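You operate a simulated robot arm through the tools that you are given. There is no shell and no other tool. Be economical: measure what you need, move in short steps, check, and stop when the job is done.

You are at the controls of a simulated robot arm. One attempt, no reset.

TASK
Put one of the orange sensors from the green mat by the roller press on top of the white carton there.

It is judged by the outcome, as a careful person would: the job done as asked, and still so three seconds after it is handed in. It fails if anything else is knocked over, pushed out of place, dropped, spilled or broken.

THE ROBOT
A 6-joint arm with a two-finger parallel gripper, fixed in place. Base frame: the origin is at the foot of the arm, x ahead of it, y to its left, z up; the work surface is at about z = 0. Units: m, degrees, N and s.
With the tool pointing down near the work surface it reaches from about 0.18 to 0.46 m from the base axis. Its first joint turns from -70.0 to 70.0 degrees. Payload 1.9 kg.
The tool frame sits at the grasp point between the pads (the TCP): z along the fingers, y along the line on which they close. The tips reach 0.023 m beyond it. Largest opening 0.094 m; finger width 0.038, thickness 0.01; the body of the gripper, 0.054 by 0.096 m, starts 0.039 m behind the TCP.
Orientation is that of the tool frame in the base frame, as a unit quaternion [x, y, z, w]. With the fingers straight down and closing along the base's y, the tool's x points along the base's -x, its y along +y and its z along -z.

THE INTERFACE
- The arm moves only by the tool play_rows. Its argument "targets" is a list of rows, each a list of 5 numbers: the shift along the base's x, y, z in cm, then the turn about the base's z in degrees, then the finger opening in cm, from 0 to 9.4. In form: [[x, y, z, spin, grip], ...]. A call has 1 to 10 rows; each row shifts and turns the commanded pose from where the row before left it. Rows are played at 5 a second. More than 0.05 m and 8.6 degrees between two rows, or a gripper value outside its range, and nothing of the call is played. A pose out of reach is approached as far as the arm can. The call stops where the force on the tool passes 40 N (or 10 N more than at its start, if that is more) or the arm is blocked; 0.2 s more then pass. The fingers move at their own pace (about 0.108 m/s each) and stop on an object; they squeeze with about 25 N. The grip force told is the motor's: it shows also when the fingers shut on nothing. Time passes only in rows, and 0.2 s behind the last, so rows that do not move let the fingers close. The reply holds the time, the measured pose of the TCP, the force on the tool along the base axes, the opening and the grip force, in the units named above and with some noise.
- Cameras (640 x 400 px; columns grow to the right, rows downward): "scene" is fixed at [0.058, 0.3091, 0.4376]; the picture's right is [-0.77, -0.64, 0.00], its down [-0.29, 0.35, -0.89] and it looks along [0.57, -0.69, -0.45] (base axes); focal length 300 px, centre (320, 200). "wrist" rides on the gripper at [0.086, 0.016, -0.075] in the tool frame; the picture's right is [-0.18, 0.98, 0.00], its down [-0.58, -0.11, -0.81] and it looks along [-0.79, -0.15, 0.59] (tool axes); focal length 243 px, centre (320, 200). There is no depth. A picture from a camera that has moved, and an enlarged one, comes with that camera's place and axes in the base frame and with its lens.
- capture(camera): a new picture of that camera. It takes no simulated time.
- inspect(camera, box): a new picture of the part [left, top, right, bottom] of that camera's present view, enlarged. It takes no simulated time.
- sign_off(): hands the job in; it is judged then, once.

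Work in short steps. Places have to be worked out from the pictures, the camera data and where the tool is seen: move nearer, look again, correct. Check each grasp and each placing, and mend what went wrong. You have 90 turns and 42 pictures in all, those below and enlarged ones among them. Open the gripper and draw the arm clear of the work before you hand the job in, unless the task says otherwise; then end with one line.

The tools are called after "Request:" as name(argument=value, ...) on one line, values as JSON. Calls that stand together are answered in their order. play_rows: Moves the arm, as the interface text tells. Its arguments: {"type":"object","properties":{"targets":{"type":"array"}},"required":["targets"]} The other tools are called the same way: capture (camera) takes a picture; inspect (camera, box) takes an enlarged picture of a part of a camera's view; sign_off () hands the job in.

At the start:

```text
t: 0.0
eef_pos: [0.2942, -0.0842, 0.2658]
tcp_rot: [0.0, 1.0, 0.001, 0.0]
ft_force: [0.8, 0.4, 0.0]
gripper_width: 0.0939
grip_force: 0.1
```

scene: 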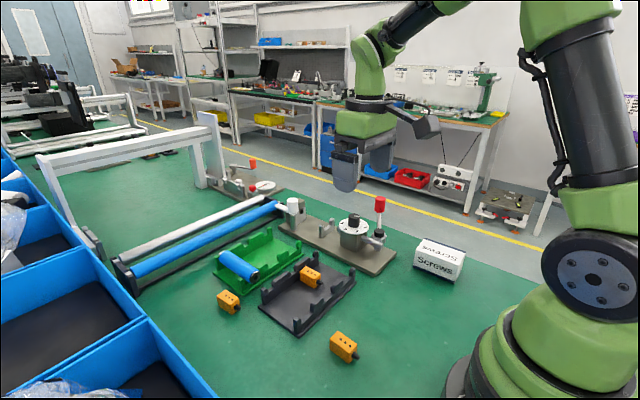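
wrist: 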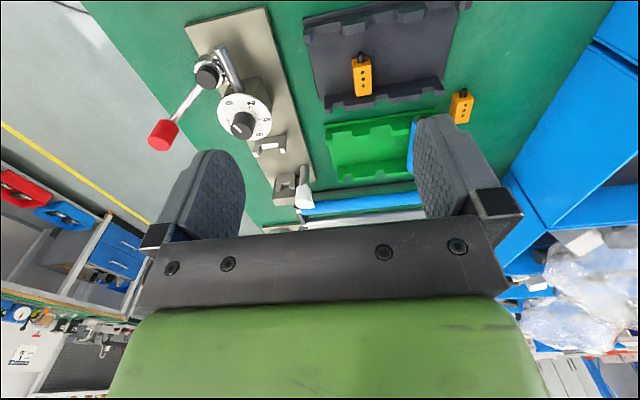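

The nearest loose sensor lies on the green mat near (0.235, 0.036) and the carton is near (0.19, -0.26). I'll enlarge both for details.

Request:
inspect(camera="scene", box=[300, 310, 396, 370])

Request:
inspect(camera="scene", box=[384, 220, 496, 290])

```text
6.67 times, centred on (348, 340) of scene
camera zoom: at [0.058, 0.3091, 0.4376], right [-0.77, -0.64, 0.0], down [-0.29, 0.35, -0.89], along [0.57, -0.69, -0.45], focal length 2000 px, centre (133, -733)
```

zoom: 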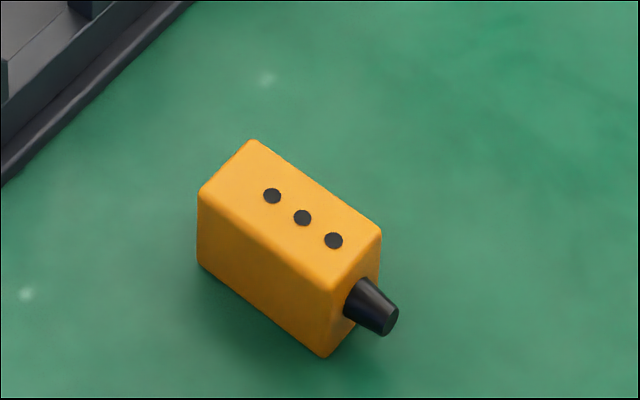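

```text
5.71 times, centred on (440, 255) of scene
camera zoom: at [0.058, 0.3091, 0.4376], right [-0.77, -0.64, 0.0], down [-0.29, 0.35, -0.89], along [0.57, -0.69, -0.45], focal length 1714 px, centre (-366, -114)
```

zoom: 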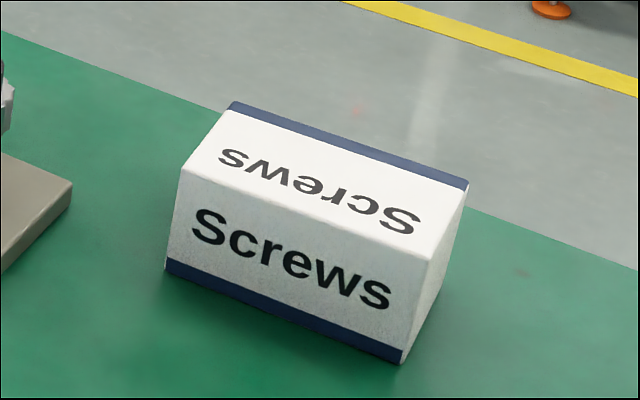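

The sensor body spans x 0.216–0.255, y 0.024–0.046, with height about 0.021 and its long axis along x. The carton top spans x 0.15–0.24, y −0.29 to −0.24, at z ≈ 0.049. I'll move above the sensor with the fingers partly closed.

Request:
play_rows(targets=[[-0.98, 1.99, -2.5, 0, 6], [-0.98, 1.99, -2.5, 0, 6], [-0.98, 1.99, -2.5, 0, 6], [-0.98, 1.99, -2.5, 0, 6], [-0.98, 1.98, -2.5, 0, 6], [-0.97, 1.98, -2.5, 0, 6], [0, 0, 0, 0, 6]])

Request:
capture(camera="wrist")

Request:
capture(camera="scene")

```text
t: 1.6
eef_pos: [0.2355, 0.0348, 0.112]
tcp_rot: [0.0, 1.0, 0.001, 0.001]
ft_force: [0.3, -0.1, 0.0]
gripper_width: 0.0601
grip_force: 0.0
```

```text
37 pictures are left
camera wrist: at [0.1474, 0.0507, 0.1867], right [0.18, 0.98, 0.0], down [0.58, -0.11, 0.81], along [0.79, -0.15, -0.59], focal length 243 px, centre (320, 200)
```

wrist: 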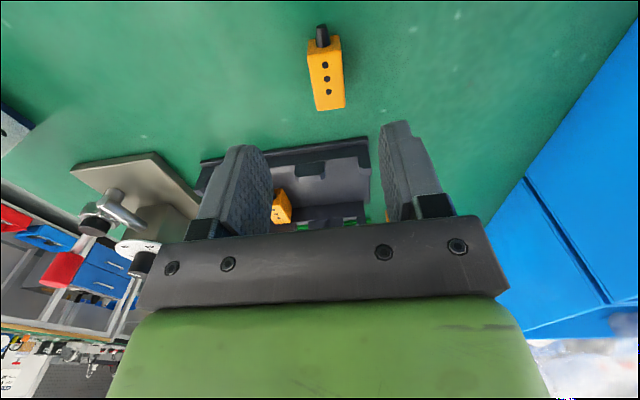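

```text
36 pictures are left
```

scene: 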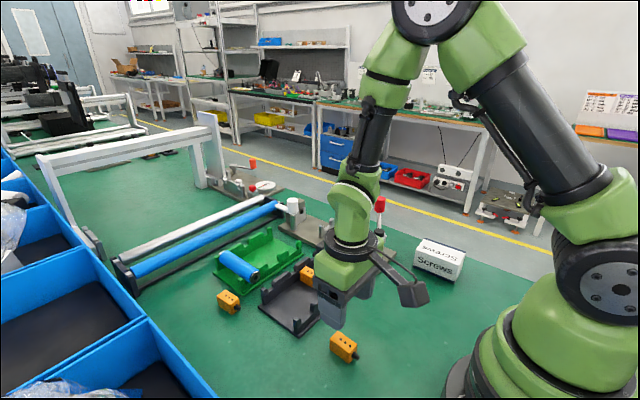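

The wrist view puts the sensor at about (0.233, 0.038), in agreement with the scene estimate. I'll descend with a 2 mm correction in y.

Request:
play_rows(targets=[[0, 0.2, -2, 0, 6], [0, 0, -2, 0, 6], [0, 0, -1.5, 0, 6], [0, 0, -1, 0, 6], [0, 0, 0, 0, 6]])

Request:
inspect(camera="scene", box=[280, 280, 408, 360])

Request:
capture(camera="wrist")

```text
t: 2.8
eef_pos: [0.2352, 0.0385, 0.0504]
tcp_rot: [0.0, 1.0, 0.0, 0.001]
ft_force: [0.2, 0.3, 1.1]
gripper_width: 0.0597
grip_force: 0.0
```

```text
5.00 times, centred on (344, 320) of scene
camera zoom: at [0.058, 0.3091, 0.4376], right [-0.77, -0.64, 0.0], down [-0.29, 0.35, -0.89], along [0.57, -0.69, -0.45], focal length 1500 px, centre (200, -400)
```

zoom: 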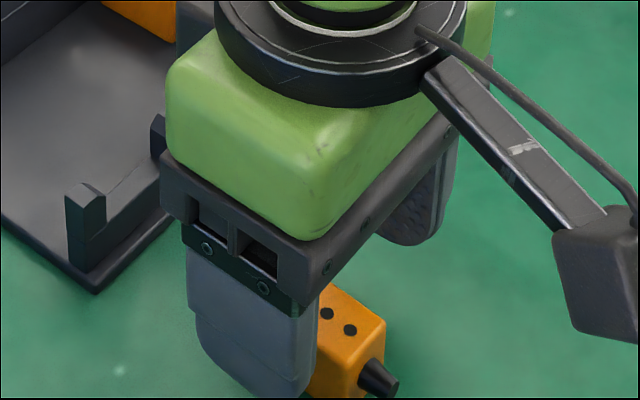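

```text
34 pictures are left
camera wrist: at [0.147, 0.0535, 0.1252], right [0.18, 0.98, 0.0], down [0.58, -0.11, 0.81], along [0.79, -0.15, -0.59], focal length 243 px, centre (320, 200)
```

wrist: 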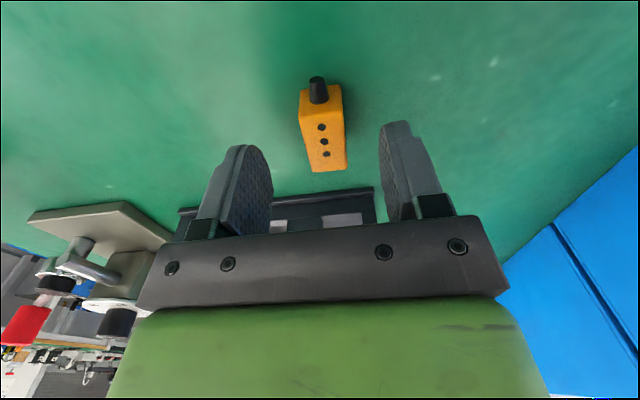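

The sensor sits between the fingers, with its body centre at about x 0.230. I'll shift slightly back, descend to z ≈ 0.028 and close.

Request:
play_rows(targets=[[-0.4, 0, -1.2, 0, 6], [0, 0, -1, 0, 6], [0, 0, 0, 0, 6], [0, 0, 0, 0, 2], [0, 0, 0, 0, 1.5], [0, 0, 0, 0, 1.5], [0, 0, 0, 0, 1.5]])

Request:
capture(camera="wrist")

```text
t: 4.4
eef_pos: [0.2324, 0.0364, 0.0294]
tcp_rot: [0.0, 1.0, 0.001, 0.001]
ft_force: [-0.3, -0.4, -0.3]
gripper_width: 0.0213
grip_force: 25.0
```

```text
33 pictures are left
camera wrist: at [0.1449, 0.0529, 0.104], right [0.18, 0.98, 0.0], down [0.58, -0.11, 0.81], along [0.79, -0.15, -0.59], focal length 243 px, centre (320, 200)
```

wrist: 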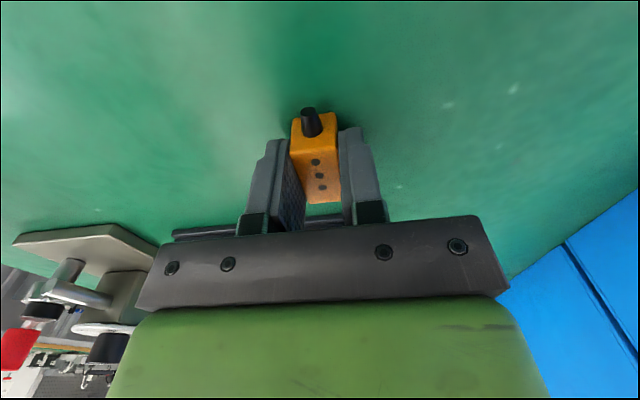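

The sensor is gripped at 21 mm width. Lifting straight up, then moving toward the carton.

Request:
play_rows(targets=[[0, 0, 2, 0, 1.5], [0, 0, 3.5, 0, 1.5], [0, 0, 3.5, 0, 1.5], [0, 0, 3, 0, 1.5], [0, 0, 2, 0, 1.5], [0, 0, 0, 0, 1.5]])

Request:
capture(camera="scene")

```text
t: 5.8
eef_pos: [0.2307, 0.0342, 0.1689]
tcp_rot: [0.0, 1.0, 0.002, 0.001]
ft_force: [-0.4, 0.2, -0.4]
gripper_width: 0.0213
grip_force: 24.8
```

```text
32 pictures are left
```

scene: 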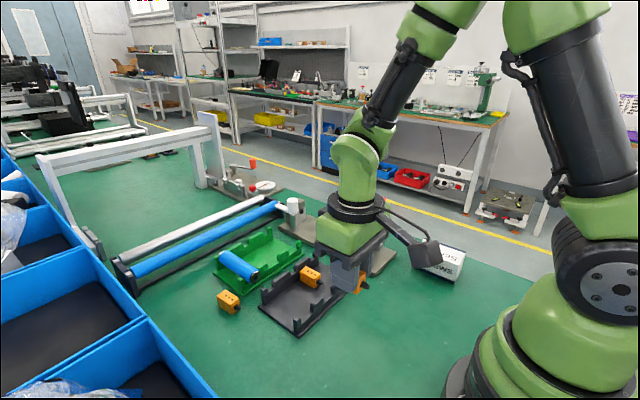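

The sensor is held clear. Moving at z ≈ 0.17 to above the carton centre (0.195, −0.266).

Request:
play_rows(targets=[[-0.4, -3.3, 0, 0, 1.5], [-0.4, -3.4, 0, 0, 1.5], [-0.4, -3.4, 0, 0, 1.5], [-0.4, -3.4, 0, 0, 1.5], [-0.4, -3.4, 0, 0, 1.5], [-0.4, -3.4, 0, 0, 1.5], [-0.4, -3.4, 0, 0, 1.5], [-0.4, -3.4, 0, 0, 1.5], [-0.4, -2.8, 0, 0, 1.5], [0, 0, 0, 0, 1.5]])

Request:
capture(camera="wrist")

Request:
capture(camera="scene")

```text
t: 8.0
eef_pos: [0.1982, -0.2625, 0.1693]
tcp_rot: [0.0, 1.0, 0.001, 0.0]
ft_force: [0.6, -0.1, -0.1]
gripper_width: 0.0215
grip_force: 25.1
```

```text
31 pictures are left
camera wrist: at [0.1103, -0.2454, 0.2433], right [0.18, 0.98, 0.0], down [0.58, -0.11, 0.81], along [0.79, -0.15, -0.59], focal length 243 px, centre (320, 200)
```

wrist: 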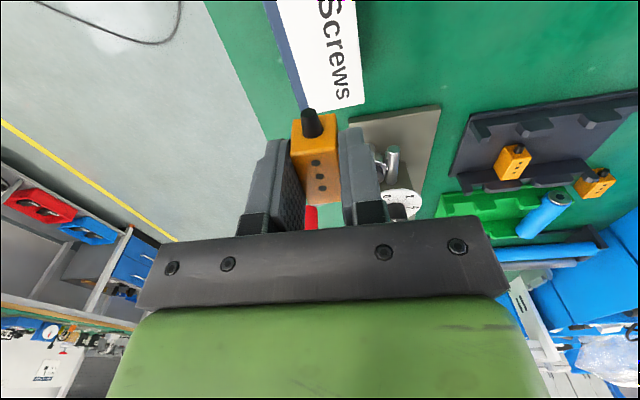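

```text
30 pictures are left
```

scene: 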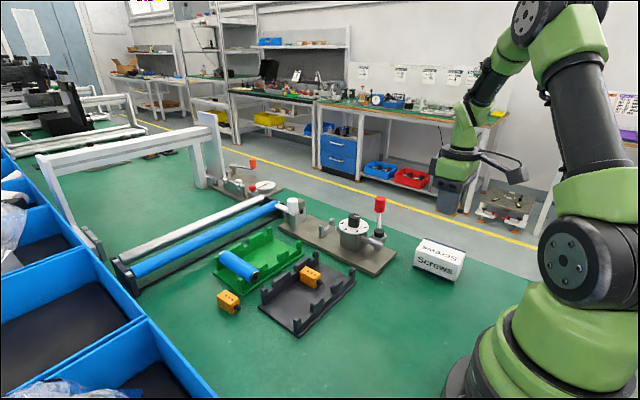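

Both views put the carton top centre near (0.194, −0.264), so the sensor is well placed over it. I'll descend to just above contact.

Request:
play_rows(targets=[[-0.1, -0.1, -2.5, 0, 1.5], [0, 0, -2.5, 0, 1.5], [0, 0, -2, 0, 1.5], [0, 0, -1.2, 0, 1.5], [0, 0, 0, 0, 1.5]])

Request:
inspect(camera="scene", box=[384, 210, 496, 280])

Request:
capture(camera="wrist")

```text
t: 9.2
eef_pos: [0.1959, -0.2644, 0.0842]
tcp_rot: [0.0, 1.0, 0.002, 0.001]
ft_force: [0.0, 0.7, -0.7]
gripper_width: 0.0213
grip_force: 25.0
```

```text
5.71 times, centred on (440, 245) of scene
camera zoom: at [0.058, 0.3091, 0.4376], right [-0.77, -0.64, 0.0], down [-0.29, 0.35, -0.89], along [0.57, -0.69, -0.45], focal length 1714 px, centre (-366, -57)
```

zoom: 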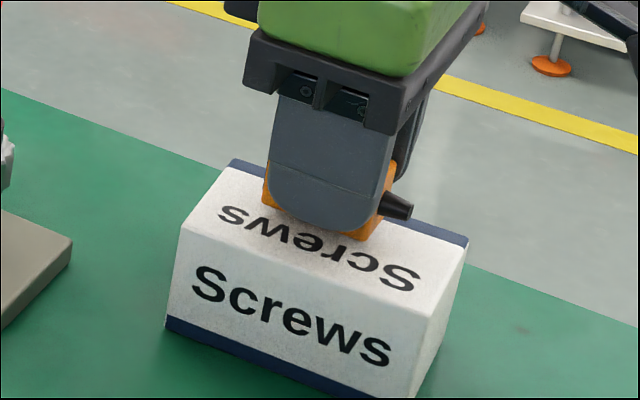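

```text
28 pictures are left
camera wrist: at [0.1081, -0.2476, 0.1587], right [0.18, 0.98, 0.0], down [0.58, -0.11, 0.81], along [0.79, -0.15, -0.59], focal length 243 px, centre (320, 200)
```

wrist: 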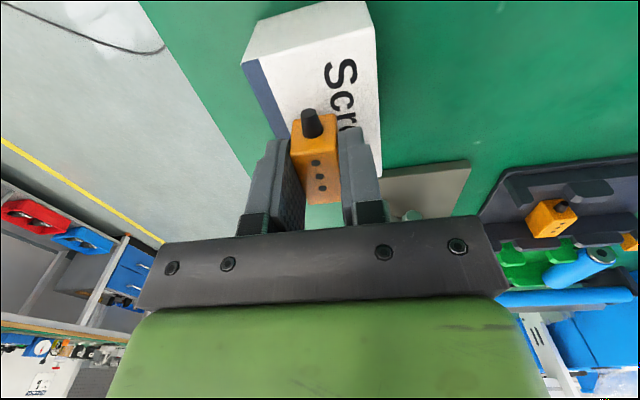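

The sensor hovers a few millimetres over the middle of the carton top. I'll lower in small steps until contact shows.

Request:
play_rows(targets=[[0, 0, -0.2, 0, 1.5], [0, 0, -0.2, 0, 1.5], [0, 0, 0, 0, 1.5]])

Request:
inspect(camera="scene", box=[384, 210, 496, 280])

```text
t: 10.0
eef_pos: [0.1947, -0.2633, 0.0814]
tcp_rot: [-0.001, 1.0, 0.001, 0.001]
ft_force: [-0.1, 0.2, -1.2]
gripper_width: 0.0213
grip_force: 24.9
```

```text
5.71 times, centred on (440, 245) of scene
camera zoom: at [0.058, 0.3091, 0.4376], right [-0.77, -0.64, 0.0], down [-0.29, 0.35, -0.89], along [0.57, -0.69, -0.45], focal length 1714 px, centre (-366, -57)
```

zoom: 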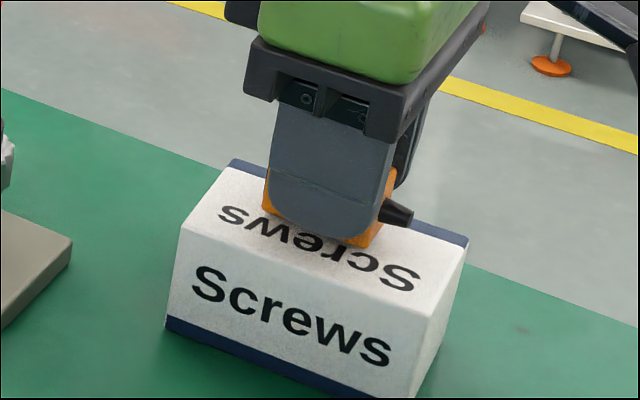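

No contact force yet, so I'll go 1–2 mm further.

Request:
play_rows(targets=[[0, 0, -0.15, 0, 1.5], [0, 0, 0, 0, 1.5]])

```text
t: 10.6
eef_pos: [0.1956, -0.2641, 0.0798]
tcp_rot: [0.0, 1.0, 0.001, 0.001]
ft_force: [0.2, -0.5, -0.1]
gripper_width: 0.021
grip_force: 25.4
```

Still free, so I'll take another small step.

Request:
play_rows(targets=[[0, 0, -0.15, 0, 1.5], [0, 0, 0, 0, 1.5]])

```text
t: 11.2
eef_pos: [0.1959, -0.2641, 0.0788]
tcp_rot: [0.0, 1.0, 0.002, 0.0]
ft_force: [-1.5, 1.0, 6.8]
gripper_width: 0.0212
grip_force: 24.4
```

An upward force of 6.8 N shows that the sensor rests on the carton. I'll release gently, then rise straight up.

Request:
play_rows(targets=[[0, 0, 0.05, 0, 2.4], [0, 0, 0, 0, 3.5], [0, 0, 0, 0, 4], [0, 0, 1, 0, 4], [0, 0, 2.5, 0, 4], [0, 0, 3, 0, 4], [0, 0, 3, 0, 4], [0, 0, 0, 0, 4]])

Request:
inspect(camera="scene", box=[384, 210, 496, 280])

Request:
capture(camera="wrist")

```text
t: 13.0
eef_pos: [0.197, -0.2649, 0.1769]
tcp_rot: [0.0, 1.0, 0.0, 0.001]
ft_force: [-0.4, 0.1, -0.5]
gripper_width: 0.0401
grip_force: 0.1
```

```text
5.71 times, centred on (440, 245) of scene
camera zoom: at [0.058, 0.3091, 0.4376], right [-0.77, -0.64, 0.0], down [-0.29, 0.35, -0.89], along [0.57, -0.69, -0.45], focal length 1714 px, centre (-366, -57)
```

zoom: 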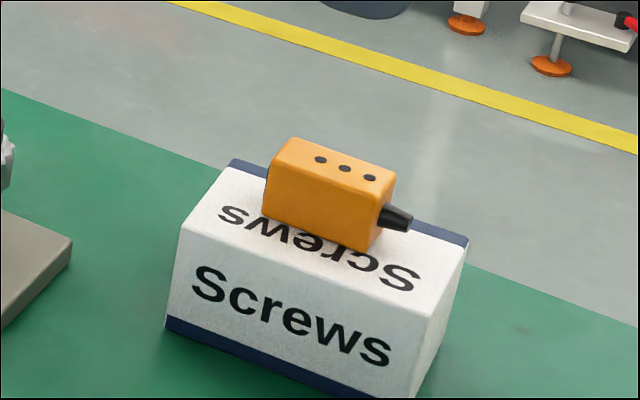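

```text
25 pictures are left
camera wrist: at [0.1085, -0.2477, 0.2506], right [0.18, 0.98, 0.0], down [0.58, -0.11, 0.81], along [0.79, -0.15, -0.59], focal length 243 px, centre (320, 200)
```

wrist: 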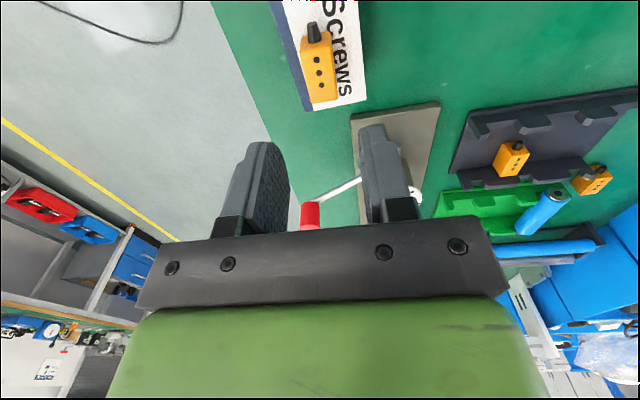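

The sensor stands flat and free on the carton, and the carton has not moved. I'll draw the arm up and back toward its start for clearance.

Request:
play_rows(targets=[[0, 0, 3.5, 0, 4], [0, 0, 3.5, 0, 6], [1.5, 3.5, 1, 0, 9], [1.5, 3.5, 0, 0, 9], [1.5, 3.5, 0, 0, 9], [1.5, 3.5, 0, 0, 9], [1, 3, 0, 0, 9], [0, 0, 0, 0, 9]])

Request:
capture(camera="scene")

```text
t: 14.8
eef_pos: [0.2677, -0.0954, 0.2575]
tcp_rot: [0.001, 1.0, 0.001, 0.001]
ft_force: [-0.2, 0.1, -0.7]
gripper_width: 0.0902
grip_force: 0.1
```

```text
24 pictures are left
```

scene: 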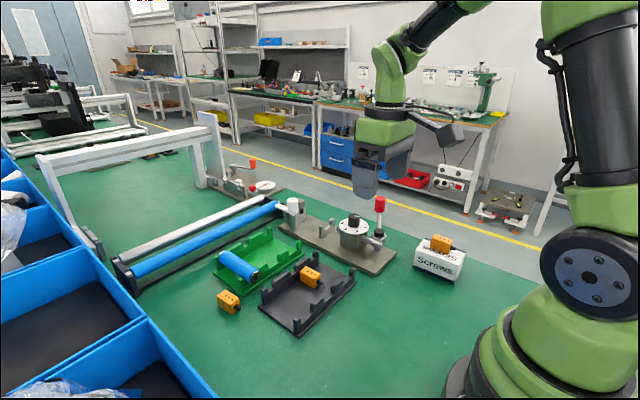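

The sensor rests on the carton, everything else is where it was, and the arm is clear with the gripper open, so I'm handing in.

Request:
sign_off()

```text
The job is handed in.
```

One orange sensor from the green mat is now standing on top of the white carton, and the last picture before hand-in showed nothing else moved.
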